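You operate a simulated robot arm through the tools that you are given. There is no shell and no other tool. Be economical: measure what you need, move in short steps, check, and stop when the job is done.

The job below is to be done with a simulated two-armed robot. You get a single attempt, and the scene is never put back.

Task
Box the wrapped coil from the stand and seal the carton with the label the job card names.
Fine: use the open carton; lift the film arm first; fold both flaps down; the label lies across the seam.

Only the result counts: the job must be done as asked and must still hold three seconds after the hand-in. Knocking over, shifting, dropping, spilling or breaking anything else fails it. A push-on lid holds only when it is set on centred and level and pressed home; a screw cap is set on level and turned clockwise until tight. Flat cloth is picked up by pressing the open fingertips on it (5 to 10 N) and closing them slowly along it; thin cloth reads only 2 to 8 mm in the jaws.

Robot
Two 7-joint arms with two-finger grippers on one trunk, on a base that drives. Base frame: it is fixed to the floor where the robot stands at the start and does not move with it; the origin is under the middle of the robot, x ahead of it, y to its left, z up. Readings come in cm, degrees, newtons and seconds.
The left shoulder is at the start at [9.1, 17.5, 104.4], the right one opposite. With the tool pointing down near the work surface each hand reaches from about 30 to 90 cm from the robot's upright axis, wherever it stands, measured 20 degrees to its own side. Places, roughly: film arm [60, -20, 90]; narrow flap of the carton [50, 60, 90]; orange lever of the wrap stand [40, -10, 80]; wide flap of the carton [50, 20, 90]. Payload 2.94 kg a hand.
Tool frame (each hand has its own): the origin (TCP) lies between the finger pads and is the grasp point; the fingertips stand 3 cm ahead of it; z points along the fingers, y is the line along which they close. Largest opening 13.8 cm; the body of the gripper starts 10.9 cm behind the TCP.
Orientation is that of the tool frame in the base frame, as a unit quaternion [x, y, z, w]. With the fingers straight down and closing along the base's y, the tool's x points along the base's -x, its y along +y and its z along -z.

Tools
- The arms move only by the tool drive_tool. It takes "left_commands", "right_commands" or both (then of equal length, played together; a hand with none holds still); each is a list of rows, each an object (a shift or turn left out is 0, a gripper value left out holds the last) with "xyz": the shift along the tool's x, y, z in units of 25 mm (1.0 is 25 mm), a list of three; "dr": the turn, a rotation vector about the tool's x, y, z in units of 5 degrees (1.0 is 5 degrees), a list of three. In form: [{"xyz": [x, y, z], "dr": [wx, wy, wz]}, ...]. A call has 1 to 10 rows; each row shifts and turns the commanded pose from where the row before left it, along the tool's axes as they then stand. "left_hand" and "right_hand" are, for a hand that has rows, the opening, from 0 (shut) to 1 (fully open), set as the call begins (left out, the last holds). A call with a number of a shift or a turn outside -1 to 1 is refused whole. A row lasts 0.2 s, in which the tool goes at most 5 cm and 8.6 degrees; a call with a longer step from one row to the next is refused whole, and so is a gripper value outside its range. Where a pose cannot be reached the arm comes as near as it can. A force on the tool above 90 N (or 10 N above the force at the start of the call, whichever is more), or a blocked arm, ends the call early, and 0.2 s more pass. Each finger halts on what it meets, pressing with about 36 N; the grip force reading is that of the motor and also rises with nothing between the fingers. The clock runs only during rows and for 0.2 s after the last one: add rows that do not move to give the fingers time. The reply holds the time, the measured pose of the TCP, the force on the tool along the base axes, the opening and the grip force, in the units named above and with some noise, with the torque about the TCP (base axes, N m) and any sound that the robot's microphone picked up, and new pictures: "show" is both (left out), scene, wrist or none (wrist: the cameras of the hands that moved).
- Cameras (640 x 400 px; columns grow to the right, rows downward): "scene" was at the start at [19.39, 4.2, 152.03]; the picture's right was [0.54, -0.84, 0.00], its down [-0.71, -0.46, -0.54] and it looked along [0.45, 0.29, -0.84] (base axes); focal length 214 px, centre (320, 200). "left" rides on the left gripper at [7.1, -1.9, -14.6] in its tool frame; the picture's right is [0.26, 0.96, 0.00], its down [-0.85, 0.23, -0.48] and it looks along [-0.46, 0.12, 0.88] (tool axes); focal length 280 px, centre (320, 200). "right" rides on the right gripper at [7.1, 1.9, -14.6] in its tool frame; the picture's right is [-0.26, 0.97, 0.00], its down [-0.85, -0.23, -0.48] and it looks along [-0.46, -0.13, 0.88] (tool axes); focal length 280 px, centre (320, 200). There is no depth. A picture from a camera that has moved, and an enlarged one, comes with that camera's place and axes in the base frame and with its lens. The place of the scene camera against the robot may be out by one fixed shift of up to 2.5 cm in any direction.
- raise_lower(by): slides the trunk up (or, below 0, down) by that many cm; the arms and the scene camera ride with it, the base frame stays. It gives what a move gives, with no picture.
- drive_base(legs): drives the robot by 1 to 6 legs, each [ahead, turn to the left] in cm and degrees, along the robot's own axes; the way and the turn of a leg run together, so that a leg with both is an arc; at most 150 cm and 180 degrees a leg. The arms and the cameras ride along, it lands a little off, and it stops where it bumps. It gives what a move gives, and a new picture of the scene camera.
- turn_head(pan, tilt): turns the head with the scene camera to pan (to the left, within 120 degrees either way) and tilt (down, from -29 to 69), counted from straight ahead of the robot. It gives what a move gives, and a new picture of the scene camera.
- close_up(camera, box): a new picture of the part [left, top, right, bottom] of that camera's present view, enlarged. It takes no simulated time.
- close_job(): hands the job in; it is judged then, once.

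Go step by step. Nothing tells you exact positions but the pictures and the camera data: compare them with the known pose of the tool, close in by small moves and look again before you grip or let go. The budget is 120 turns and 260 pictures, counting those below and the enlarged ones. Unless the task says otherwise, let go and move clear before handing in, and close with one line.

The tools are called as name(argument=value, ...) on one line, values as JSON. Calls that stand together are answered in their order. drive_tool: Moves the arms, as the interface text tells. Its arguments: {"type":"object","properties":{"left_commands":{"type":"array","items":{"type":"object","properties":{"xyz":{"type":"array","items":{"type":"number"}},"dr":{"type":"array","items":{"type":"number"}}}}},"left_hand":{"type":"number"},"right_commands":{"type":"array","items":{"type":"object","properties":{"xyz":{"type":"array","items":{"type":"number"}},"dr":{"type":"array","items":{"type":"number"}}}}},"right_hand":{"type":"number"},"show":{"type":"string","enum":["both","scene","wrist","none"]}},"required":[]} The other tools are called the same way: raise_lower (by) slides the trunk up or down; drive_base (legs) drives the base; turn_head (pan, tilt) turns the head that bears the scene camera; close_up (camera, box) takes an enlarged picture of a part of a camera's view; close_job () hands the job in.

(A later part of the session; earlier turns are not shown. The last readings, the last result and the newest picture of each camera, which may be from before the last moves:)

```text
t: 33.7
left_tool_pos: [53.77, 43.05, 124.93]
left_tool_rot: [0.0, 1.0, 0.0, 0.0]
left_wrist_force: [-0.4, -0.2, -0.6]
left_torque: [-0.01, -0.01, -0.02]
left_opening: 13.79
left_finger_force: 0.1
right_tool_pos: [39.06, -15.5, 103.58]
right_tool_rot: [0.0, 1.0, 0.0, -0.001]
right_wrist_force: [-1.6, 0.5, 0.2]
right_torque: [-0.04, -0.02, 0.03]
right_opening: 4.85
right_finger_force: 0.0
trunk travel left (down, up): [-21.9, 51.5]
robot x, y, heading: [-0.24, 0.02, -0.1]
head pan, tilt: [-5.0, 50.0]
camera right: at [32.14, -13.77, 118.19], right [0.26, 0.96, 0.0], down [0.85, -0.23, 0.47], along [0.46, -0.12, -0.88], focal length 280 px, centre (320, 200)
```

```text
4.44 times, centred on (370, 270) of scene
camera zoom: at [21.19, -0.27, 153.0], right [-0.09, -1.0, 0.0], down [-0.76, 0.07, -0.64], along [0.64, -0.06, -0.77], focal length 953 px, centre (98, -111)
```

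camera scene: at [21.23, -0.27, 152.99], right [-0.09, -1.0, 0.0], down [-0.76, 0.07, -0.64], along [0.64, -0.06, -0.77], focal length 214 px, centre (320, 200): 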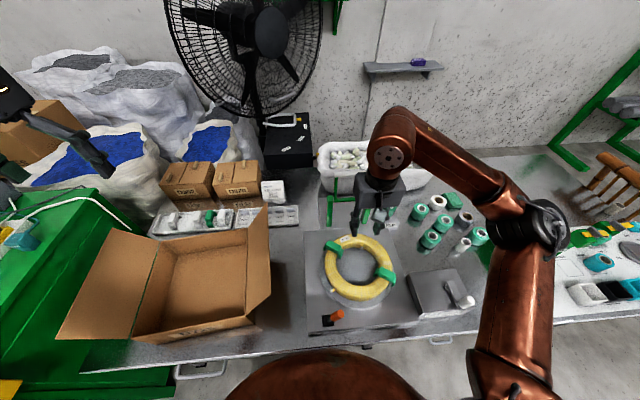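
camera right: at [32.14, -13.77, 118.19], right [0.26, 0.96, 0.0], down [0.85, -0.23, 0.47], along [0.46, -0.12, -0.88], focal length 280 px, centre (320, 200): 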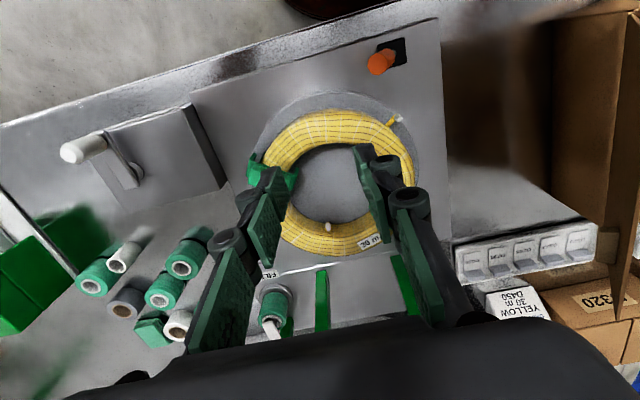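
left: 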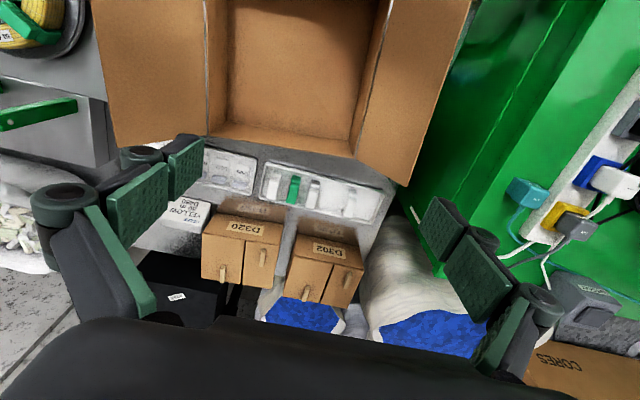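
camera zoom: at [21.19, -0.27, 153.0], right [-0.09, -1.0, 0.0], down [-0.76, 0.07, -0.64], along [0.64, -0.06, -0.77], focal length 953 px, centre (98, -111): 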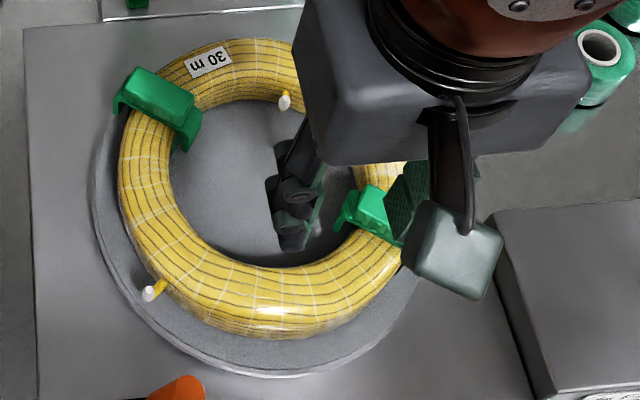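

The green pieces are straps, which belong to the coil, so the coil is already wrapped and strapped. Now I'll look at the carton geometry.

turn_head(pan=30, tilt=52)

close_up(camera="scene", box=[160, 110, 420, 280])

```text
t: 34.7
left_tool_pos: [53.61, 43.06, 124.79]
left_tool_rot: [0.0, 1.0, 0.0, 0.001]
left_wrist_force: [-0.3, -0.1, 0.2]
left_torque: [-0.02, 0.01, 0.01]
left_opening: 13.79
left_finger_force: 0.1
right_tool_pos: [39.09, -15.55, 103.48]
right_tool_rot: [0.0, 1.0, 0.001, -0.001]
right_wrist_force: [-0.2, 0.3, -0.2]
right_torque: [0.01, 0.03, 0.0]
right_opening: 4.85
right_finger_force: 0.1
trunk travel left (down, up): [-21.9, 51.5]
robot x, y, heading: [-0.2, 0.07, 0.2]
head pan, tilt: [30.0, 52.0]
camera scene: at [20.06, 4.15, 152.72], right [0.5, -0.87, 0.0], down [-0.68, -0.39, -0.62], along [0.53, 0.31, -0.79], focal length 214 px, centre (320, 200)
```

scene: 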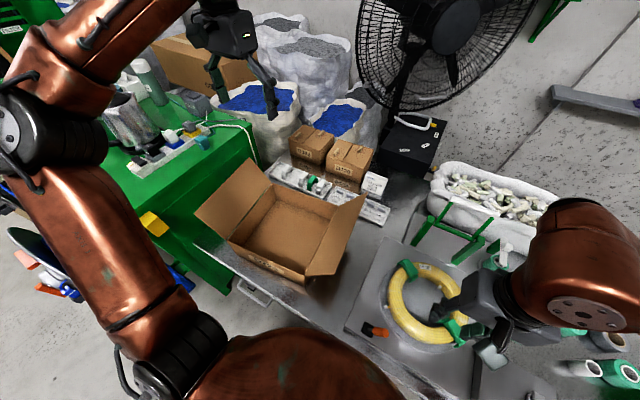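

```text
2.35 times, centred on (290, 195) of scene
camera zoom: at [20.06, 4.15, 152.72], right [0.5, -0.87, 0.0], down [-0.68, -0.39, -0.62], along [0.53, 0.31, -0.79], focal length 505 px, centre (391, 212)
```

zoom: 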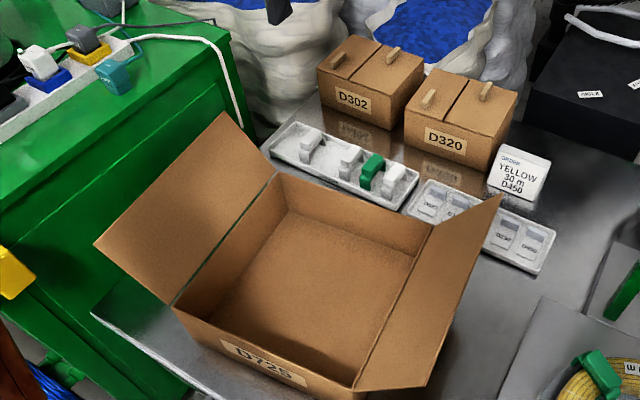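

The carton centre is near [50.7, 37], with the rim at z≈84 and about 30 cm square. I'll carry the coil with both hands, gripping left and right away from the straps, so I'm moving both hands over it now.

drive_tool(right_commands=[{"xyz": [-0.7, -0.5, 0]}, {"xyz": [-0.7, -0.5, 0]}, {"xyz": [-0.7, -0.5, 0]}, {"xyz": [-0.7, -0.5, 0]}, {"xyz": [-0.7, -0.5, 0]}, {"xyz": [-0.7, -0.5, 0]}, {"xyz": [-0.7, -0.5, 0]}, {"xyz": [-0.7, -0.5, 0]}, {}, {}], left_commands=[{"xyz": [0.25, -1, 0]}, {"xyz": [0.25, -1, 0]}, {"xyz": [0.25, -1, 0]}, {"xyz": [0.25, -1, 0]}, {"xyz": [0.25, -1, 0]}, {"xyz": [0.25, -1, 0]}, {"xyz": [0.25, -1, 0]}, {"xyz": [0.25, -1, 0]}, {"xyz": [0.25, -1, 0]}, {"xyz": [0.25, -1, 0]}], right_hand=0.62, left_hand=0.62, show="none")

drive_tool(right_commands=[{"dr": [0, 0, -0.6]}, {"dr": [0, 0, -0.6]}, {"dr": [0, 0, -0.6]}, {"dr": [0, 0, -0.6]}, {"dr": [0, 0, -0.6]}, {"dr": [0, 0, -0.6]}, {}, {}, {}, {}], left_commands=[{"xyz": [0, -1, 0]}, {"xyz": [0, -1, 0]}, {"xyz": [0, -1, 0]}, {"xyz": [0, -1, 0]}, {"xyz": [0, -1, 0]}, {"xyz": [0, -1, 0]}, {"xyz": [0, -1, 0.5]}, {"xyz": [0, -1, 0.5]}, {"xyz": [0, -1, 0.5]}, {"xyz": [0, -1, 0.5]}], show="none")

drive_tool(left_commands=[{"dr": [0, 0, -0.6], "xyz": [0, 0, 0.6]}, {"dr": [0, 0, -0.6], "xyz": [0, 0, 0.6]}, {"dr": [0, 0, -0.6], "xyz": [0, 0, 0.6]}, {"dr": [0, 0, -0.6], "xyz": [0, 0, 0.6]}, {"dr": [0, 0, -0.6], "xyz": [0, 0, 0.6]}, {"dr": [0, 0, -0.6], "xyz": [0, 0, 0.6]}, {"xyz": [0, 0, 0.6]}, {"xyz": [0, 0, 0.6]}, {"xyz": [0, 0, 0.6]}], right_commands=[{}, {}, {}, {}, {}, {}, {}, {}, {}], show="both")

```text
t: 36.9
left_tool_pos: [47.58, 17.84, 124.86]
left_tool_rot: [0.0, 1.0, 0.001, -0.001]
left_wrist_force: [0.2, -0.7, -0.5]
left_torque: [0.05, -0.01, -0.02]
left_opening: 8.55
left_finger_force: 0.1
right_tool_pos: [53.67, -25.89, 103.45]
right_tool_rot: [0.0, 1.0, 0.001, -0.001]
right_wrist_force: [-0.4, -0.8, -0.5]
right_torque: [0.04, -0.02, -0.02]
right_opening: 8.56
right_finger_force: 0.1
trunk travel left (down, up): [-21.9, 51.5]
robot x, y, heading: [-0.18, -0.16, -0.1]
head pan, tilt: [30.0, 52.0]
```

```text
t: 39.1
left_tool_pos: [47.43, -7.12, 119.88]
left_tool_rot: [-0.001, 1.0, 0.002, 0.001]
left_wrist_force: [0.0, 0.3, 0.0]
left_torque: [0.04, 0.0, 0.01]
left_opening: 8.57
left_finger_force: 0.1
right_tool_pos: [53.22, -25.71, 103.4]
right_tool_rot: [-0.157, 0.988, 0.001, -0.001]
right_wrist_force: [0.6, -0.2, -0.3]
right_torque: [0.04, -0.02, 0.0]
right_opening: 8.56
right_finger_force: 0.1
trunk travel left (down, up): [-21.9, 51.5]
robot x, y, heading: [-0.12, 0.17, 0.2]
head pan, tilt: [30.0, 52.0]
```

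```text
t: 41.1
left_tool_pos: [47.67, -6.89, 106.34]
left_tool_rot: [-0.156, 0.988, 0.001, -0.001]
left_wrist_force: [0.1, 0.3, 0.6]
left_torque: [-0.01, -0.01, -0.02]
left_opening: 8.6
left_finger_force: 0.2
right_tool_pos: [53.17, -25.67, 103.43]
right_tool_rot: [-0.157, 0.988, 0.001, 0.0]
right_wrist_force: [0.4, -0.2, 0.4]
right_torque: [0.0, -0.01, 0.0]
right_opening: 8.56
right_finger_force: 0.0
trunk travel left (down, up): [-21.9, 51.5]
robot x, y, heading: [-0.12, -0.06, -0.1]
head pan, tilt: [30.0, 52.0]
camera scene: at [20.11, 4.09, 152.71], right [0.5, -0.87, 0.0], down [-0.68, -0.39, -0.62], along [0.53, 0.31, -0.79], focal length 214 px, centre (320, 200)
camera right: at [46.06, -26.24, 118.08], right [-0.05, 1.0, 0.0], down [0.88, 0.04, 0.47], along [0.47, 0.03, -0.88], focal length 280 px, centre (320, 200)
camera left: at [41.52, -11.11, 120.87], right [-0.55, 0.84, 0.0], down [0.74, 0.48, 0.48], along [0.4, 0.26, -0.88], focal length 280 px, centre (320, 200)
```

scene: 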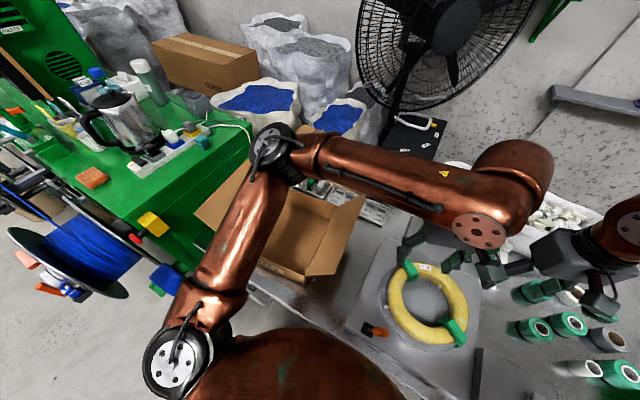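
right: 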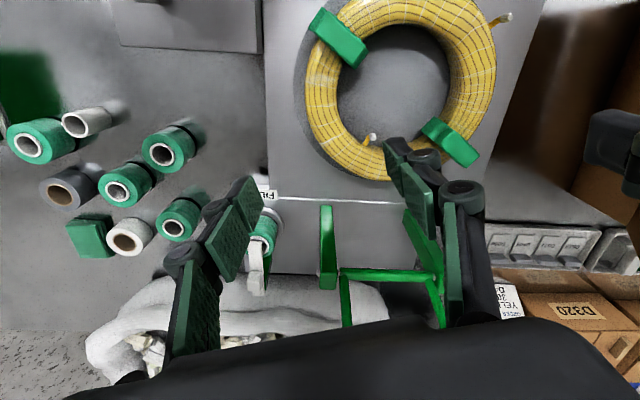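
left: 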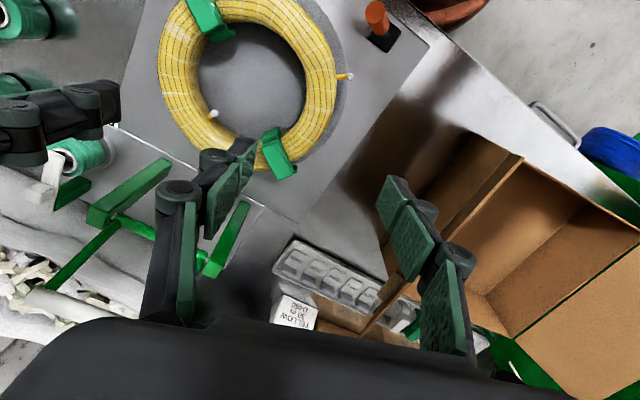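

drive_tool(right_commands=[{"xyz": [0.23, 0.065, 0.2]}, {"xyz": [0.23, 0.065, 0.2]}, {"dr": [0, 0, 0.8], "xyz": [0, 0, 0.6]}, {"dr": [0, 0, 0.8], "xyz": [0, 0, 0.6]}, {"xyz": [0, 0, 0.6]}, {"xyz": [0, 0, 0.6]}, {"xyz": [0, 0, 0.6]}, {"xyz": [0, 0, 0.6]}, {"xyz": [0, 0, 0.6]}, {"xyz": [0, 0, 0.6]}], left_commands=[{"xyz": [-0.21, -0.13, 0.65]}, {"xyz": [-0.21, -0.13, 0.65]}, {"dr": [0, 0, 0.8], "xyz": [0, 0, 0.65]}, {"dr": [0, 0, 0.8], "xyz": [0, 0, 0.65]}, {"xyz": [0, 0, 0.65]}, {"xyz": [0, 0, 0.65]}, {"xyz": [0, 0, 0.65]}, {"xyz": [0, 0, 0.65]}, {"xyz": [0, 0, 0.65]}, {"xyz": [0, 0, 0.65]}], show="both")

```text
t: 43.3
left_tool_pos: [48.8, -7.4, 90.05]
left_tool_rot: [-0.087, 0.996, 0.001, 0.0]
left_wrist_force: [-0.1, 0.7, 0.3]
left_torque: [0.02, 0.01, 0.02]
left_opening: 8.56
left_finger_force: 0.0
right_tool_pos: [52.08, -25.59, 90.31]
right_tool_rot: [-0.087, 0.996, 0.002, 0.0]
right_wrist_force: [0.0, 0.3, 0.5]
right_torque: [0.0, 0.03, -0.03]
right_opening: 8.58
right_finger_force: 0.1
trunk travel left (down, up): [-21.9, 51.5]
robot x, y, heading: [-0.19, -0.32, 0.1]
head pan, tilt: [30.0, 52.0]
camera scene: at [20.12, 4.06, 152.72], right [0.5, -0.87, 0.0], down [-0.68, -0.39, -0.62], along [0.53, 0.31, -0.79], focal length 214 px, centre (320, 200)
camera right: at [44.94, -25.2, 105.04], right [0.09, 1.0, 0.0], down [0.88, -0.08, 0.47], along [0.47, -0.04, -0.88], focal length 280 px, centre (320, 200)
camera left: at [42.15, -10.61, 104.68], right [-0.43, 0.9, 0.0], down [0.8, 0.37, 0.48], along [0.43, 0.2, -0.88], focal length 280 px, centre (320, 200)
```

scene: 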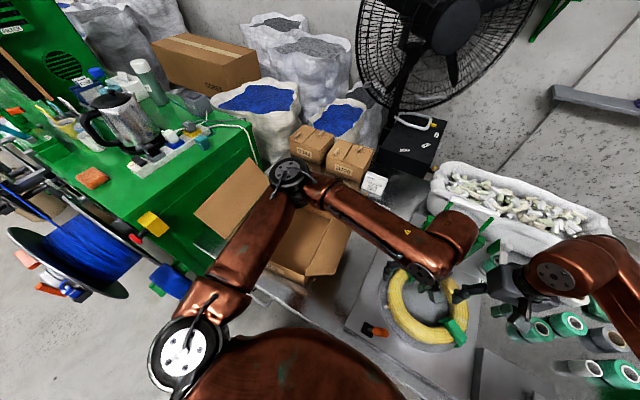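
right: 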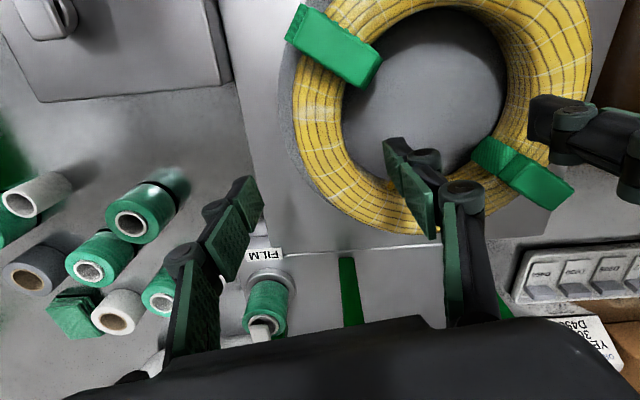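
left: 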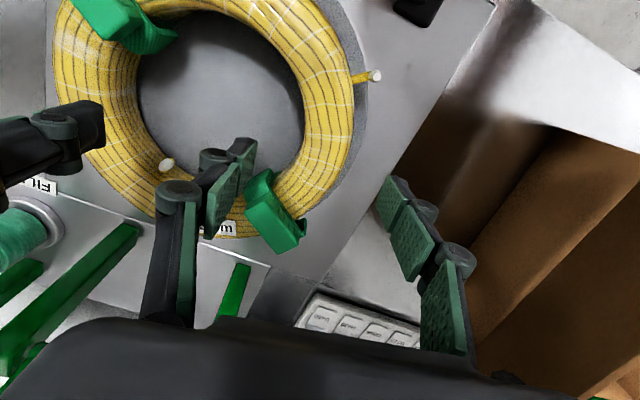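

drive_tool(right_commands=[{"xyz": [-0.03, 0.18, 0.7]}, {"xyz": [0, 0, 0.7]}, {"xyz": [0, 0, 0.7]}, {"xyz": [0, 0, 0.7]}, {"xyz": [0, 0, 0.7]}], left_commands=[{"xyz": [-0.03, 0.18, 0.68]}, {"xyz": [0, 0, 0.68]}, {"xyz": [0, 0, 0.68]}, {"xyz": [0, 0, 0.68]}, {"xyz": [0, 0, 0.68]}], show="wrist")

```text
t: 44.5
left_tool_pos: [48.59, -7.04, 81.67]
left_tool_rot: [-0.087, 0.996, 0.0, 0.0]
left_wrist_force: [0.6, -0.3, 0.1]
left_torque: [0.01, 0.02, -0.03]
left_opening: 8.55
left_finger_force: 0.0
right_tool_pos: [52.01, -25.32, 81.73]
right_tool_rot: [-0.087, 0.996, 0.001, 0.0]
right_wrist_force: [0.5, 0.3, 0.2]
right_torque: [0.02, 0.0, 0.0]
right_opening: 8.54
right_finger_force: 0.0
trunk travel left (down, up): [-21.9, 51.5]
robot x, y, heading: [0.15, -0.08, 0.1]
head pan, tilt: [30.0, 52.0]
camera right: at [44.86, -24.85, 96.37], right [0.09, 1.0, 0.0], down [0.88, -0.08, 0.48], along [0.47, -0.04, -0.88], focal length 280 px, centre (320, 200)
camera left: at [41.97, -10.24, 96.36], right [-0.43, 0.9, 0.0], down [0.8, 0.37, 0.48], along [0.43, 0.2, -0.88], focal length 280 px, centre (320, 200)
```

right: 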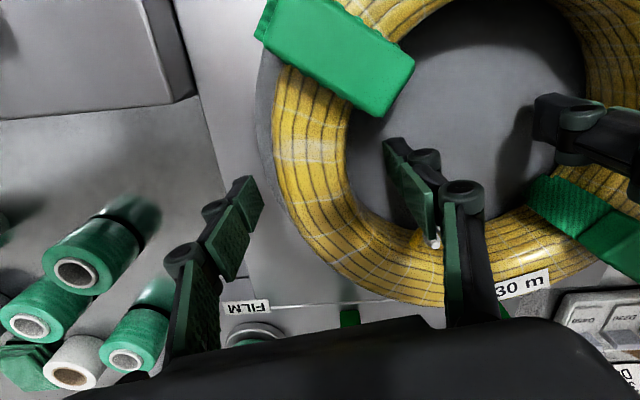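
left: 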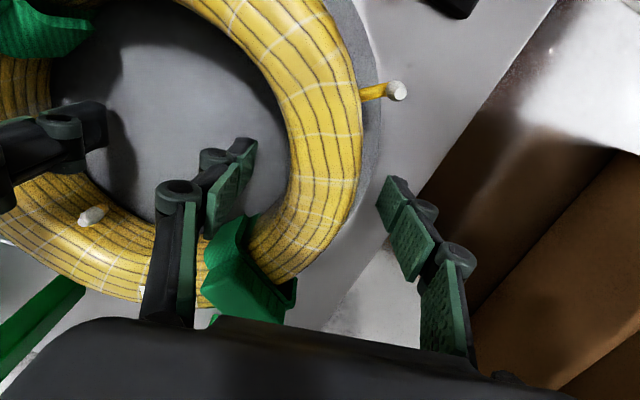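

drive_tool(right_commands=[{"xyz": [0, 0, 0.2]}, {"xyz": [0, 0, 0.2]}], left_commands=[{"xyz": [0, 0, 0.2]}, {"xyz": [0, 0, 0.2]}], show="none")

close_up(camera="scene", box=[340, 220, 500, 350])

```text
t: 45.1
left_tool_pos: [48.5, -6.89, 80.8]
left_tool_rot: [-0.087, 0.996, 0.0, 0.0]
left_wrist_force: [-0.2, 0.5, 0.1]
left_torque: [0.01, -0.03, 0.02]
left_opening: 8.58
left_finger_force: 0.0
right_tool_pos: [52.04, -25.26, 80.62]
right_tool_rot: [-0.088, 0.996, 0.001, -0.001]
right_wrist_force: [0.0, 0.7, 0.8]
right_torque: [-0.02, 0.01, 0.02]
right_opening: 8.56
right_finger_force: 0.1
trunk travel left (down, up): [-21.9, 51.5]
robot x, y, heading: [-0.04, 0.33, -0.0]
head pan, tilt: [30.0, 52.0]
```

```text
3.08 times, centred on (420, 285) of scene
camera zoom: at [20.07, 4.09, 152.72], right [0.5, -0.87, 0.0], down [-0.68, -0.39, -0.62], along [0.53, 0.31, -0.79], focal length 660 px, centre (12, -62)
```

zoom: 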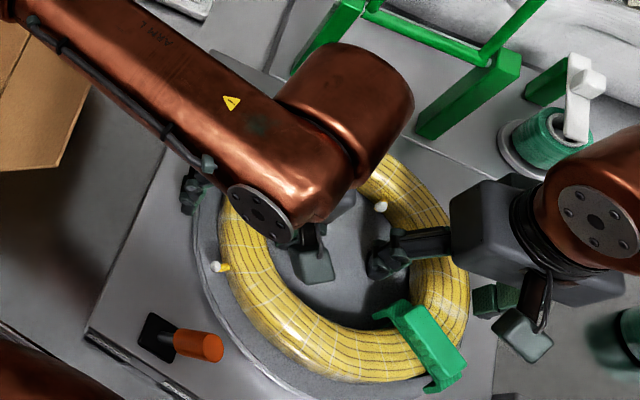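

drive_tool(right_commands=[{}, {}, {}, {}, {}, {}], left_commands=[{}, {}, {}, {}, {}, {}], left_hand=0.0, right_hand=0.0, show="wrist")

```text
t: 46.5
left_tool_pos: [48.73, -6.93, 80.8]
left_tool_rot: [-0.088, 0.996, 0.001, 0.001]
left_wrist_force: [8.4, -2.5, 0.4]
left_torque: [-0.26, 0.0, 0.78]
left_opening: 3.89
left_finger_force: 35.9
right_tool_pos: [51.95, -25.43, 80.77]
right_tool_rot: [-0.088, 0.996, 0.001, 0.0]
right_wrist_force: [-2.5, -10.6, 18.9]
right_torque: [-0.42, -0.05, 0.62]
right_opening: 3.9
right_finger_force: 35.6
trunk travel left (down, up): [-21.9, 51.5]
robot x, y, heading: [-0.08, -0.08, -0.0]
head pan, tilt: [30.0, 52.0]
camera right: at [44.83, -24.89, 95.46], right [0.09, 1.0, 0.0], down [0.88, -0.08, 0.48], along [0.47, -0.04, -0.88], focal length 280 px, centre (320, 200)
camera left: at [41.96, -10.15, 95.46], right [-0.43, 0.9, 0.0], down [0.79, 0.38, 0.48], along [0.43, 0.2, -0.88], focal length 280 px, centre (320, 200)
```

right: 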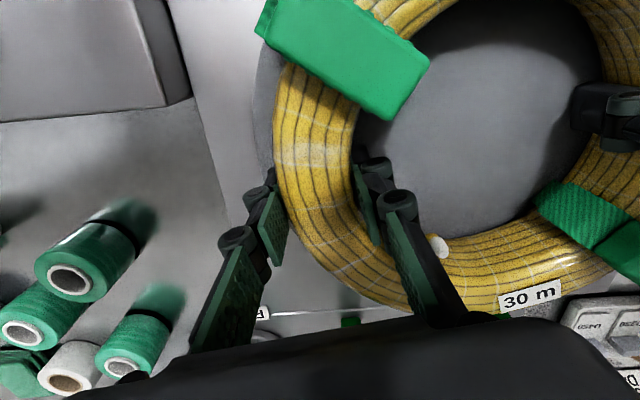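
left: 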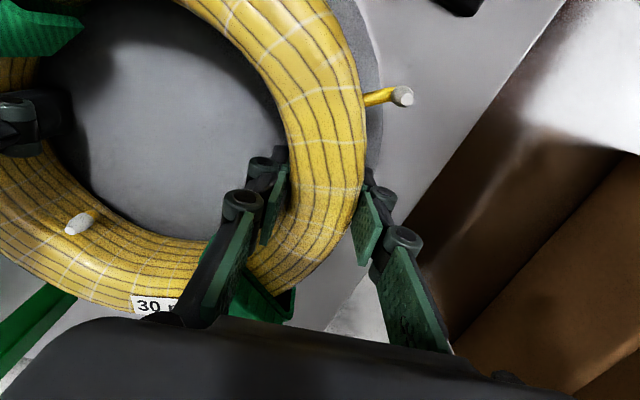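

Both hands hold the tube at 3.9 cm. I'll lift a little to see whether the coil is free.

drive_tool(right_commands=[{"xyz": [0, 0, -0.15]}, {"xyz": [0, 0, -0.15]}, {"xyz": [0, 0, -0.15]}, {}], left_commands=[{"xyz": [0, 0, -0.15]}, {"xyz": [0, 0, -0.15]}, {"xyz": [0, 0, -0.15]}, {}], show="both")

close_up(camera="scene", box=[340, 220, 500, 350])

```text
t: 47.5
left_tool_pos: [48.68, -6.81, 81.74]
left_tool_rot: [-0.088, 0.996, 0.002, 0.0]
left_wrist_force: [8.9, 15.0, -5.1]
left_torque: [0.47, -0.3, 0.91]
left_opening: 3.86
left_finger_force: 36.2
right_tool_pos: [51.97, -25.44, 81.71]
right_tool_rot: [-0.087, 0.996, 0.0, -0.001]
right_wrist_force: [-9.8, -16.0, -4.5]
right_torque: [-0.47, 0.31, 1.38]
right_opening: 3.88
right_finger_force: 36.3
trunk travel left (down, up): [-21.9, 51.5]
robot x, y, heading: [-0.39, -0.08, 0.2]
head pan, tilt: [30.0, 52.0]
camera scene: at [20.15, 4.03, 152.71], right [0.5, -0.87, 0.0], down [-0.68, -0.39, -0.62], along [0.53, 0.31, -0.79], focal length 214 px, centre (320, 200)
camera right: at [44.93, -24.81, 96.35], right [0.09, 1.0, 0.0], down [0.88, -0.08, 0.47], along [0.47, -0.04, -0.88], focal length 280 px, centre (320, 200)
camera left: at [42.11, -10.17, 96.42], right [-0.43, 0.9, 0.0], down [0.79, 0.37, 0.48], along [0.43, 0.21, -0.88], focal length 280 px, centre (320, 200)
```

scene: 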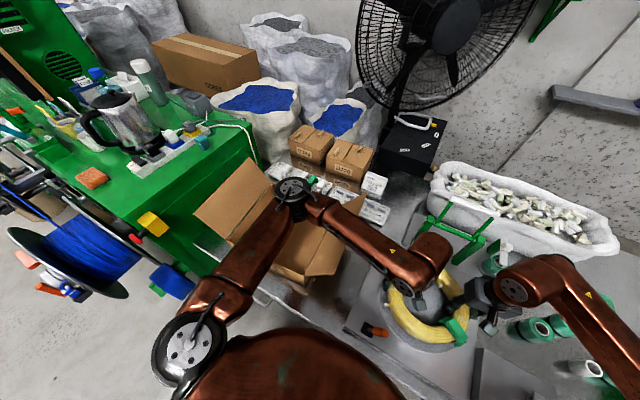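
right: 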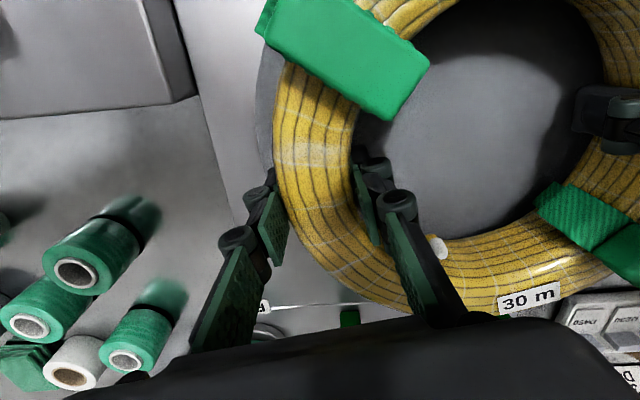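
left: 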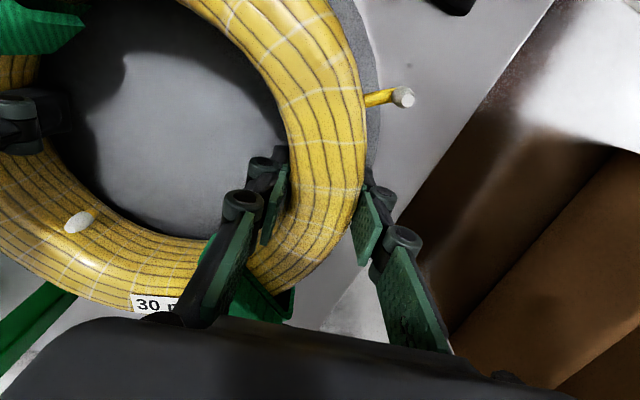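

```text
3.08 times, centred on (420, 285) of scene
camera zoom: at [20.15, 4.03, 152.71], right [0.5, -0.87, 0.0], down [-0.68, -0.39, -0.62], along [0.53, 0.31, -0.79], focal length 660 px, centre (12, -62)
```

zoom: 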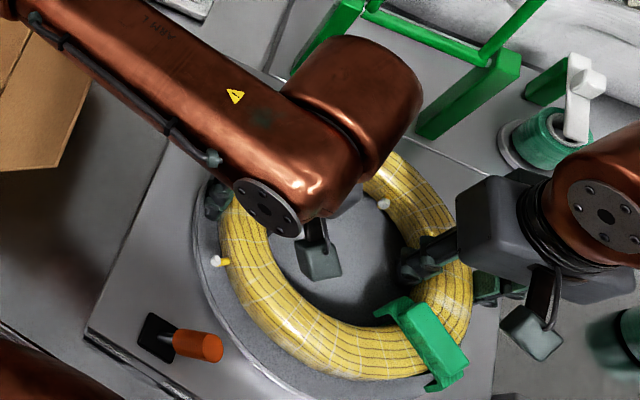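

The coil is free and weighs about 1 kg. I'll raise the trunk to lift it clear.

raise_lower(by=26)

turn_head(pan=10, tilt=55)

```text
t: 50.2
left_tool_pos: [48.78, -6.8, 107.72]
left_tool_rot: [-0.087, 0.996, 0.001, -0.001]
left_wrist_force: [9.3, 11.2, -4.8]
left_torque: [0.35, -0.25, 1.12]
left_opening: 3.86
left_finger_force: 36.0
right_tool_pos: [52.02, -25.33, 107.73]
right_tool_rot: [-0.087, 0.996, 0.001, -0.001]
right_wrist_force: [-9.9, -9.9, -3.3]
right_torque: [-0.27, 0.24, 1.15]
right_opening: 3.89
right_finger_force: 36.1
trunk travel left (down, up): [-47.9, 25.5]
robot x, y, heading: [-0.02, 0.06, -0.1]
head pan, tilt: [30.0, 52.0]
```

```text
t: 51.0
left_tool_pos: [48.71, -6.78, 107.75]
left_tool_rot: [-0.087, 0.996, 0.0, 0.0]
left_wrist_force: [9.7, 9.5, -5.1]
left_torque: [0.34, -0.32, 1.1]
left_opening: 3.87
left_finger_force: 36.1
right_tool_pos: [52.0, -25.46, 107.77]
right_tool_rot: [-0.087, 0.996, 0.001, -0.001]
right_wrist_force: [-9.6, -10.9, -4.1]
right_torque: [-0.31, 0.35, 1.15]
right_opening: 3.89
right_finger_force: 36.5
trunk travel left (down, up): [-47.9, 25.5]
robot x, y, heading: [-0.08, 0.32, -0.1]
head pan, tilt: [10.0, 55.0]
camera scene: at [7.25, 1.56, 178.79], right [0.17, -0.98, 0.0], down [-0.81, -0.14, -0.57], along [0.56, 0.1, -0.82], focal length 214 px, centre (320, 200)
```

scene: 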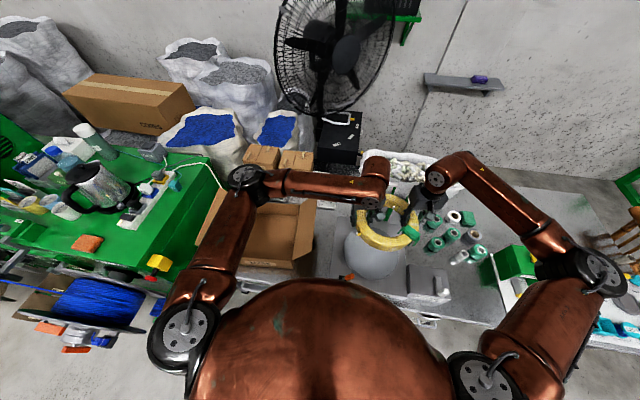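

drive_tool(right_commands=[{"xyz": [-0.09, 0.5, 0]}, {"xyz": [-0.17, 0.95, 0]}, {"xyz": [-0.17, 0.95, 0]}, {"xyz": [-0.17, 0.95, 0]}, {"xyz": [-0.17, 0.95, 0]}, {"xyz": [-0.17, 0.95, 0]}, {"xyz": [-0.17, 0.95, 0]}, {"xyz": [-0.17, 0.95, 0]}, {"xyz": [-0.17, 0.95, 0]}, {"xyz": [-0.09, 0.5, 0]}], left_commands=[{"xyz": [-0.09, 0.5, 0]}, {"xyz": [-0.17, 0.95, 0]}, {"xyz": [-0.17, 0.95, 0]}, {"xyz": [-0.17, 0.95, 0]}, {"xyz": [-0.17, 0.95, 0]}, {"xyz": [-0.17, 0.95, 0]}, {"xyz": [-0.17, 0.95, 0]}, {"xyz": [-0.17, 0.95, 0]}, {"xyz": [-0.17, 0.95, 0]}, {"xyz": [-0.09, 0.5, 0]}], show="both")

```text
t: 53.2
left_tool_pos: [48.56, 15.24, 107.79]
left_tool_rot: [-0.087, 0.996, -0.001, 0.0]
left_wrist_force: [9.7, 14.5, -6.7]
left_torque: [0.92, -0.75, 1.06]
left_opening: 3.87
left_finger_force: 35.6
right_tool_pos: [52.0, -3.22, 107.9]
right_tool_rot: [-0.088, 0.996, 0.001, -0.001]
right_wrist_force: [-10.3, -15.3, -2.9]
right_torque: [-0.53, 0.83, 1.34]
right_opening: 3.86
right_finger_force: 35.9
trunk travel left (down, up): [-47.9, 25.5]
robot x, y, heading: [-0.28, -0.09, -0.1]
head pan, tilt: [10.0, 55.0]
camera scene: at [7.25, 1.7, 178.79], right [0.17, -0.98, 0.0], down [-0.81, -0.14, -0.57], along [0.56, 0.1, -0.82], focal length 214 px, centre (320, 200)
camera right: at [44.84, -2.69, 122.6], right [0.09, 1.0, 0.0], down [0.88, -0.08, 0.47], along [0.47, -0.04, -0.88], focal length 280 px, centre (320, 200)
camera left: at [41.97, 12.04, 122.49], right [-0.43, 0.91, 0.0], down [0.8, 0.37, 0.48], along [0.43, 0.2, -0.88], focal length 280 px, centre (320, 200)
```

scene: 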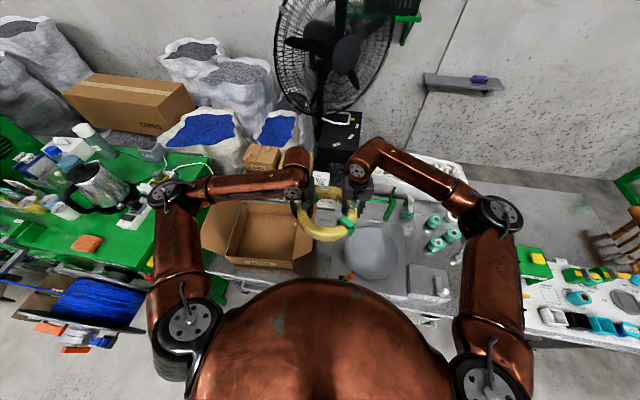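
right: 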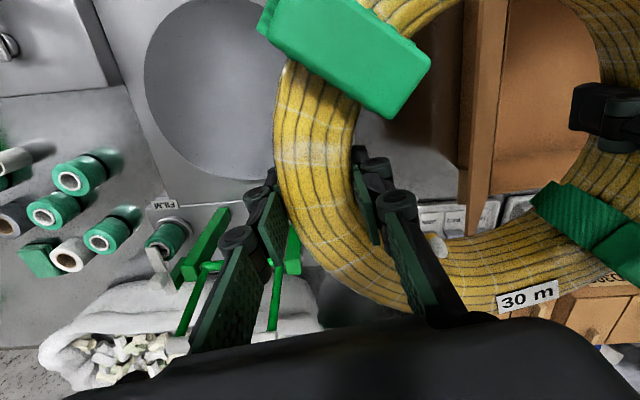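
left: 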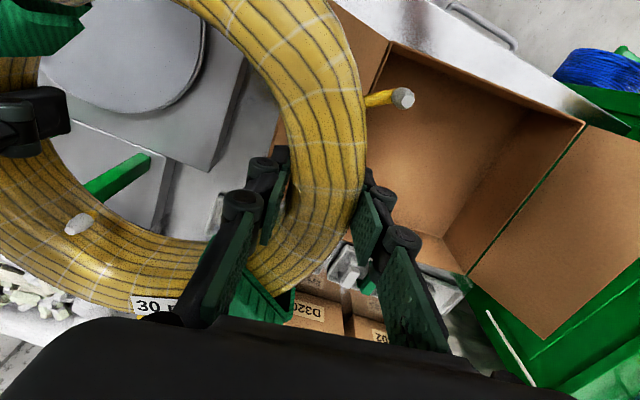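

drive_tool(right_commands=[{"xyz": [-0.09, 0.5, 0]}, {"xyz": [-0.17, 0.97, 0]}, {"xyz": [-0.17, 0.97, 0]}, {"xyz": [-0.17, 0.97, 0]}, {"xyz": [-0.17, 0.97, 0]}, {"xyz": [-0.17, 0.97, 0]}, {"xyz": [-0.17, 0.97, 0]}, {"xyz": [-0.17, 0.97, 0]}, {"xyz": [-0.17, 0.97, 0]}, {"xyz": [-0.17, 0.97, 0]}], left_commands=[{"xyz": [-0.09, 0.5, 0]}, {"xyz": [-0.17, 0.97, 0]}, {"xyz": [-0.17, 0.97, 0]}, {"xyz": [-0.17, 0.97, 0]}, {"xyz": [-0.17, 0.97, 0]}, {"xyz": [-0.17, 0.97, 0]}, {"xyz": [-0.17, 0.97, 0]}, {"xyz": [-0.17, 0.97, 0]}, {"xyz": [-0.17, 0.97, 0]}, {"xyz": [-0.17, 0.97, 0]}], show="none")

drive_tool(right_commands=[{"xyz": [-0.17, 0.97, 0]}, {"xyz": [-0.17, 0.97, 0]}, {"xyz": [-0.1, 0.5, 0]}, {}], left_commands=[{"xyz": [-0.17, 0.97, 0]}, {"xyz": [-0.17, 0.97, 0]}, {"xyz": [-0.1, 0.5, 0]}, {}], show="both")

```text
t: 55.4
left_tool_pos: [48.63, 38.6, 107.75]
left_tool_rot: [-0.086, 0.996, -0.003, -0.001]
left_wrist_force: [9.8, -2.5, -1.8]
left_torque: [-0.29, -0.27, 0.91]
left_opening: 3.91
left_finger_force: 36.0
right_tool_pos: [52.22, 20.3, 107.71]
right_tool_rot: [-0.088, 0.996, 0.0, 0.001]
right_wrist_force: [-9.5, 4.1, -5.6]
right_torque: [-0.2, 0.2, 0.68]
right_opening: 3.89
right_finger_force: 35.8
trunk travel left (down, up): [-47.9, 25.5]
robot x, y, heading: [0.29, -0.22, -0.0]
head pan, tilt: [10.0, 55.0]
```

```text
t: 56.4
left_tool_pos: [48.8, 44.76, 107.82]
left_tool_rot: [-0.087, 0.996, -0.001, 0.001]
left_wrist_force: [12.1, -5.2, -4.8]
left_torque: [-0.36, -0.11, 1.0]
left_opening: 3.81
left_finger_force: 36.3
right_tool_pos: [52.1, 26.19, 107.84]
right_tool_rot: [-0.088, 0.996, 0.001, -0.001]
right_wrist_force: [-11.4, 5.6, -5.1]
right_torque: [0.26, 0.14, 0.97]
right_opening: 3.83
right_finger_force: 36.6
trunk travel left (down, up): [-47.9, 25.5]
robot x, y, heading: [-0.15, -0.31, -0.1]
head pan, tilt: [10.0, 55.0]
camera scene: at [7.32, 1.86, 178.79], right [0.17, -0.98, 0.0], down [-0.81, -0.14, -0.57], along [0.56, 0.1, -0.82], focal length 214 px, centre (320, 200)
camera right: at [44.95, 26.76, 122.48], right [0.09, 1.0, 0.0], down [0.88, -0.08, 0.47], along [0.47, -0.04, -0.88], focal length 280 px, centre (320, 200)
camera left: at [42.18, 41.53, 122.43], right [-0.43, 0.9, 0.0], down [0.8, 0.38, 0.48], along [0.43, 0.2, -0.88], focal length 280 px, centre (320, 200)
```

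scene: 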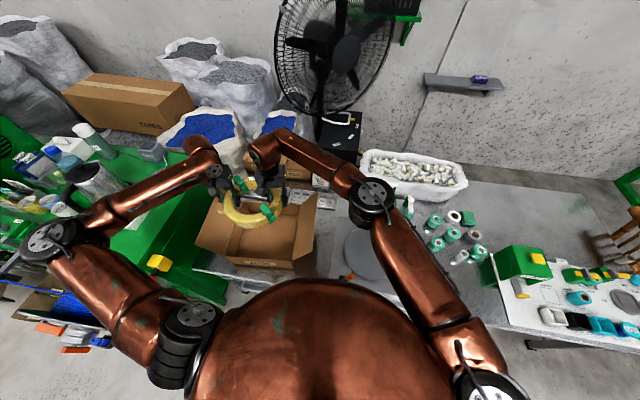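
right: 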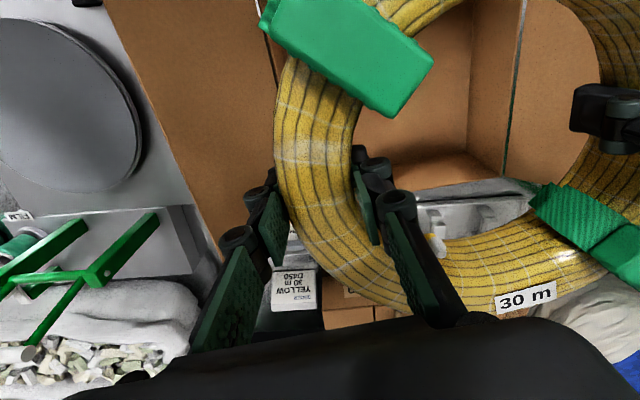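
left: 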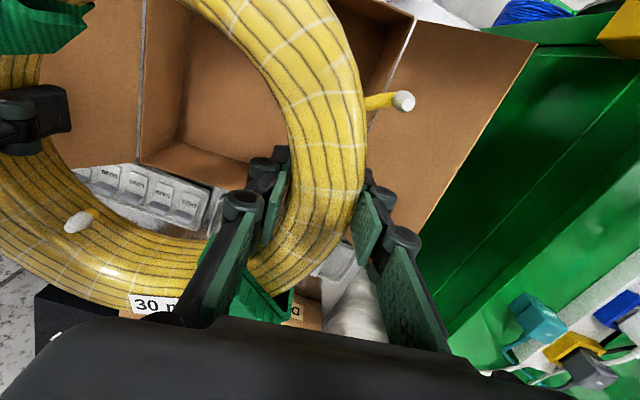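

drive_tool(right_commands=[{"xyz": [-0.06, 0.36, 0]}, {}, {}], left_commands=[{"xyz": [-0.06, 0.36, 0]}, {}, {}], show="none")

raise_lower(by=-15)

drive_tool(right_commands=[{}], left_commands=[{}], show="both")

```text
t: 57.2
left_tool_pos: [48.84, 45.63, 107.76]
left_tool_rot: [-0.088, 0.996, -0.001, -0.001]
left_wrist_force: [8.9, -7.5, -3.4]
left_torque: [-0.24, -0.35, 0.7]
left_opening: 3.79
left_finger_force: 36.0
right_tool_pos: [51.94, 27.25, 107.66]
right_tool_rot: [-0.088, 0.996, 0.001, 0.0]
right_wrist_force: [-9.0, 7.3, -4.6]
right_torque: [0.14, 0.31, 0.67]
right_opening: 3.82
right_finger_force: 36.4
trunk travel left (down, up): [-47.9, 25.5]
robot x, y, heading: [-0.02, -0.4, 0.0]
head pan, tilt: [10.0, 55.0]
```

```text
t: 59.0
left_tool_pos: [48.7, 45.6, 92.72]
left_tool_rot: [-0.087, 0.996, -0.001, 0.001]
left_wrist_force: [16.7, -0.2, -3.6]
left_torque: [0.0, -0.66, 1.52]
left_opening: 3.82
left_finger_force: 35.7
right_tool_pos: [52.01, 27.18, 92.9]
right_tool_rot: [-0.088, 0.996, 0.0, -0.001]
right_wrist_force: [-16.4, -0.5, -5.4]
right_torque: [-0.21, 0.64, 1.5]
right_opening: 3.82
right_finger_force: 35.9
trunk travel left (down, up): [-32.9, 40.5]
robot x, y, heading: [0.03, 0.03, 0.2]
head pan, tilt: [10.0, 55.0]
```

```text
t: 59.4
left_tool_pos: [48.63, 45.64, 92.7]
left_tool_rot: [-0.087, 0.996, -0.001, 0.0]
left_wrist_force: [15.8, 0.5, -3.6]
left_torque: [0.07, -0.72, 1.48]
left_opening: 3.82
left_finger_force: 36.2
right_tool_pos: [51.98, 27.28, 92.82]
right_tool_rot: [-0.087, 0.996, 0.0, -0.001]
right_wrist_force: [-16.7, 0.6, -6.0]
right_torque: [-0.27, 0.7, 1.49]
right_opening: 3.81
right_finger_force: 35.5
trunk travel left (down, up): [-32.9, 40.5]
robot x, y, heading: [-0.06, -0.02, -0.3]
head pan, tilt: [10.0, 55.0]
camera scene: at [13.14, 1.84, 163.74], right [0.17, -0.98, 0.0], down [-0.81, -0.14, -0.57], along [0.56, 0.1, -0.82], focal length 214 px, centre (320, 200)
camera right: at [44.85, 27.73, 107.53], right [0.09, 1.0, 0.0], down [0.88, -0.08, 0.47], along [0.47, -0.04, -0.88], focal length 280 px, centre (320, 200)
camera left: at [42.08, 42.44, 107.4], right [-0.43, 0.9, 0.0], down [0.8, 0.38, 0.48], along [0.43, 0.2, -0.88], focal length 280 px, centre (320, 200)
```

scene: 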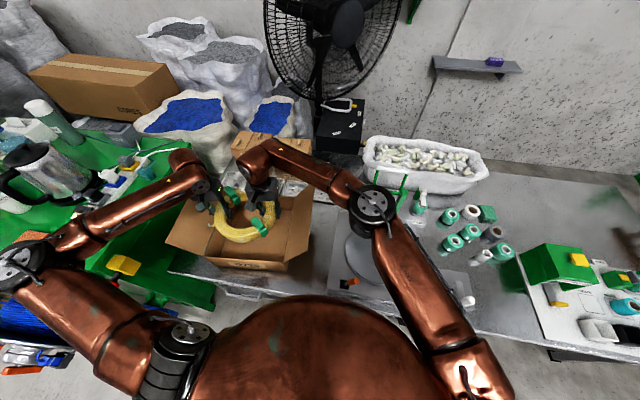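
right: 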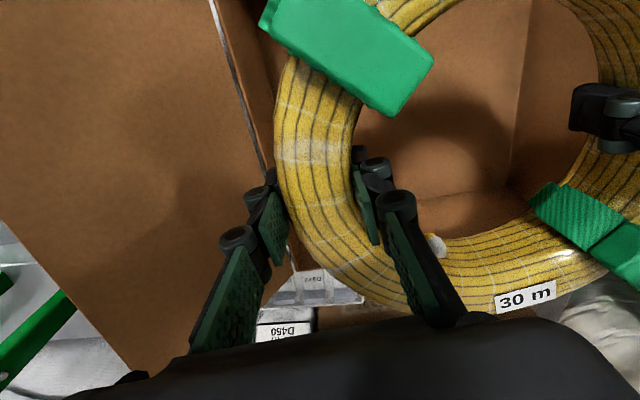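
left: 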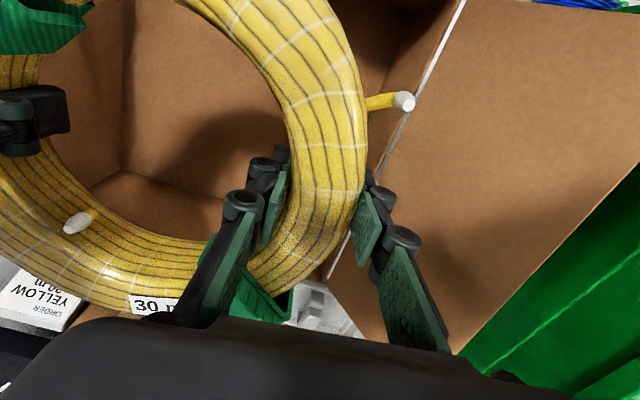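

The coil is centred over the carton, so I'm lowering further.

raise_lower(by=-8)

raise_lower(by=-2)

drive_tool(right_commands=[{}], left_commands=[{}], show="both")

```text
t: 60.5
left_tool_pos: [48.71, 45.59, 84.92]
left_tool_rot: [-0.086, 0.996, -0.002, 0.0]
left_wrist_force: [13.5, 1.4, -2.7]
left_torque: [-0.16, -0.33, 1.35]
left_opening: 3.8
left_finger_force: 35.9
right_tool_pos: [51.95, 27.21, 84.93]
right_tool_rot: [-0.087, 0.996, 0.0, 0.0]
right_wrist_force: [-13.5, -0.6, -5.6]
right_torque: [-0.14, 0.24, 1.25]
right_opening: 3.82
right_finger_force: 36.0
trunk travel left (down, up): [-24.9, 48.5]
robot x, y, heading: [0.05, 0.07, -0.3]
head pan, tilt: [10.0, 55.0]
```

```text
t: 61.2
left_tool_pos: [48.53, 45.52, 82.89]
left_tool_rot: [-0.087, 0.996, 0.0, 0.0]
left_wrist_force: [10.7, -0.2, -2.3]
left_torque: [-0.22, -0.35, 1.03]
left_opening: 3.83
left_finger_force: 35.6
right_tool_pos: [51.92, 27.12, 82.91]
right_tool_rot: [-0.088, 0.996, 0.001, 0.0]
right_wrist_force: [-12.0, -0.2, -5.8]
right_torque: [-0.06, 0.22, 1.05]
right_opening: 3.86
right_finger_force: 36.4
trunk travel left (down, up): [-22.9, 50.5]
robot x, y, heading: [0.3, 0.04, 0.1]
head pan, tilt: [10.0, 55.0]
```

```text
t: 61.6
left_tool_pos: [48.65, 45.66, 82.66]
left_tool_rot: [-0.087, 0.996, 0.0, -0.001]
left_wrist_force: [11.7, -0.4, -3.8]
left_torque: [-0.08, -0.29, 1.0]
left_opening: 3.86
left_finger_force: 35.9
right_tool_pos: [52.05, 27.12, 82.83]
right_tool_rot: [-0.087, 0.996, 0.0, -0.001]
right_wrist_force: [-10.4, 1.2, -5.3]
right_torque: [-0.12, 0.21, 0.96]
right_opening: 3.83
right_finger_force: 36.0
trunk travel left (down, up): [-22.9, 50.5]
robot x, y, heading: [0.19, -0.38, -0.0]
head pan, tilt: [10.0, 55.0]
camera scene: at [19.92, 1.82, 153.39], right [0.17, -0.98, 0.0], down [-0.81, -0.14, -0.57], along [0.56, 0.1, -0.82], focal length 214 px, centre (320, 200)
camera right: at [44.85, 27.71, 97.54], right [0.09, 1.0, 0.0], down [0.88, -0.08, 0.47], along [0.47, -0.04, -0.88], focal length 280 px, centre (320, 200)
camera left: at [42.05, 42.41, 97.39], right [-0.43, 0.9, 0.0], down [0.8, 0.38, 0.47], along [0.43, 0.2, -0.88], focal length 280 px, centre (320, 200)
```

scene: 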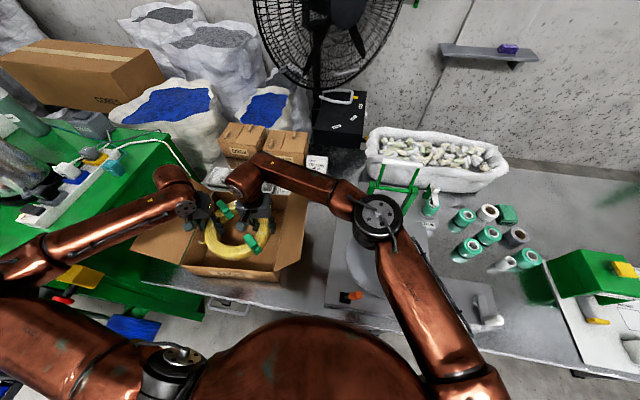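
right: 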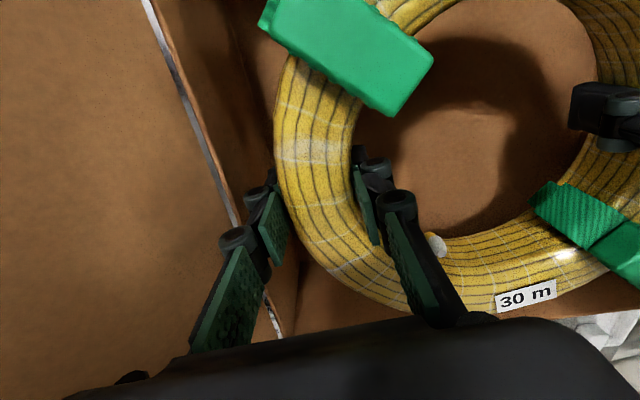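
left: 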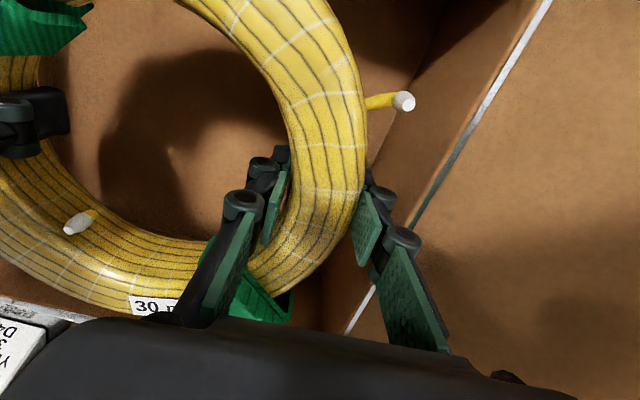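

raise_lower(by=-3)

raise_lower(by=-1)

raise_lower(by=-0.7)

```text
t: 62.4
left_tool_pos: [48.53, 45.54, 79.85]
left_tool_rot: [-0.087, 0.996, 0.0, 0.0]
left_wrist_force: [9.3, 0.3, -4.7]
left_torque: [-0.14, -0.12, 0.87]
left_opening: 3.82
left_finger_force: 36.2
right_tool_pos: [51.92, 27.08, 80.03]
right_tool_rot: [-0.087, 0.996, 0.0, 0.0]
right_wrist_force: [-10.0, -0.1, -4.2]
right_torque: [0.2, 0.12, 0.89]
right_opening: 3.86
right_finger_force: 35.8
trunk travel left (down, up): [-19.9, 53.5]
robot x, y, heading: [0.16, 0.12, 0.1]
head pan, tilt: [10.0, 55.0]
```

```text
t: 63.0
left_tool_pos: [48.69, 45.6, 78.79]
left_tool_rot: [-0.087, 0.996, -0.001, 0.0]
left_wrist_force: [8.4, -0.9, -4.4]
left_torque: [-0.22, -0.08, 0.95]
left_opening: 3.83
left_finger_force: 35.9
right_tool_pos: [52.0, 27.1, 78.93]
right_tool_rot: [-0.087, 0.996, 0.0, 0.0]
right_wrist_force: [-10.5, -0.7, -4.3]
right_torque: [0.12, 0.04, 0.83]
right_opening: 3.82
right_finger_force: 35.8
trunk travel left (down, up): [-18.9, 54.5]
robot x, y, heading: [-0.17, 0.09, 0.2]
head pan, tilt: [10.0, 55.0]
```

```text
t: 63.5
left_tool_pos: [48.64, 45.58, 78.08]
left_tool_rot: [-0.087, 0.996, -0.001, 0.0]
left_wrist_force: [9.3, 2.4, -4.8]
left_torque: [-0.01, -0.29, 1.0]
left_opening: 3.82
left_finger_force: 36.4
right_tool_pos: [51.97, 27.06, 78.07]
right_tool_rot: [-0.087, 0.996, 0.0, 0.0]
right_wrist_force: [-9.9, -1.2, -3.3]
right_torque: [-0.01, 0.27, 0.88]
right_opening: 3.82
right_finger_force: 36.7
trunk travel left (down, up): [-18.2, 55.2]
robot x, y, heading: [0.17, 0.35, 0.2]
head pan, tilt: [10.0, 55.0]
```

raise_lower(by=-0.8)

raise_lower(by=-0.8)

close_up(camera="scene", box=[120, 150, 320, 290])

```text
t: 64.1
left_tool_pos: [48.66, 45.57, 77.35]
left_tool_rot: [-0.087, 0.996, -0.001, 0.0]
left_wrist_force: [8.8, 0.1, -3.7]
left_torque: [-0.16, -0.29, 0.98]
left_opening: 3.84
left_finger_force: 36.2
right_tool_pos: [51.95, 27.19, 77.43]
right_tool_rot: [-0.088, 0.996, 0.0, 0.0]
right_wrist_force: [-10.2, 0.2, -4.2]
right_torque: [0.05, 0.25, 0.82]
right_opening: 3.82
right_finger_force: 36.5
trunk travel left (down, up): [-17.4, 56.0]
robot x, y, heading: [-0.38, 0.0, 0.3]
head pan, tilt: [10.0, 55.0]
```

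```text
t: 64.7
left_tool_pos: [48.71, 45.61, 76.56]
left_tool_rot: [-0.087, 0.996, -0.001, 0.001]
left_wrist_force: [10.2, 0.6, -4.3]
left_torque: [-0.15, -0.17, 0.96]
left_opening: 3.82
left_finger_force: 35.9
right_tool_pos: [51.98, 27.1, 76.58]
right_tool_rot: [-0.087, 0.996, 0.0, 0.0]
right_wrist_force: [-11.7, -0.6, -4.8]
right_torque: [0.08, 0.16, 1.02]
right_opening: 3.82
right_finger_force: 36.2
trunk travel left (down, up): [-16.6, 56.8]
robot x, y, heading: [0.09, -0.19, 0.0]
head pan, tilt: [10.0, 55.0]
```

```text
2.86 times, centred on (220, 220) of scene
camera zoom: at [25.3, 1.79, 146.58], right [0.17, -0.98, 0.0], down [-0.81, -0.14, -0.57], along [0.56, 0.1, -0.82], focal length 613 px, centre (606, 143)
```

zoom: 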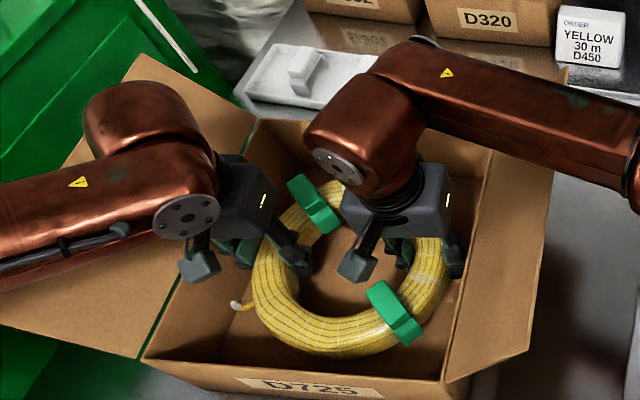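

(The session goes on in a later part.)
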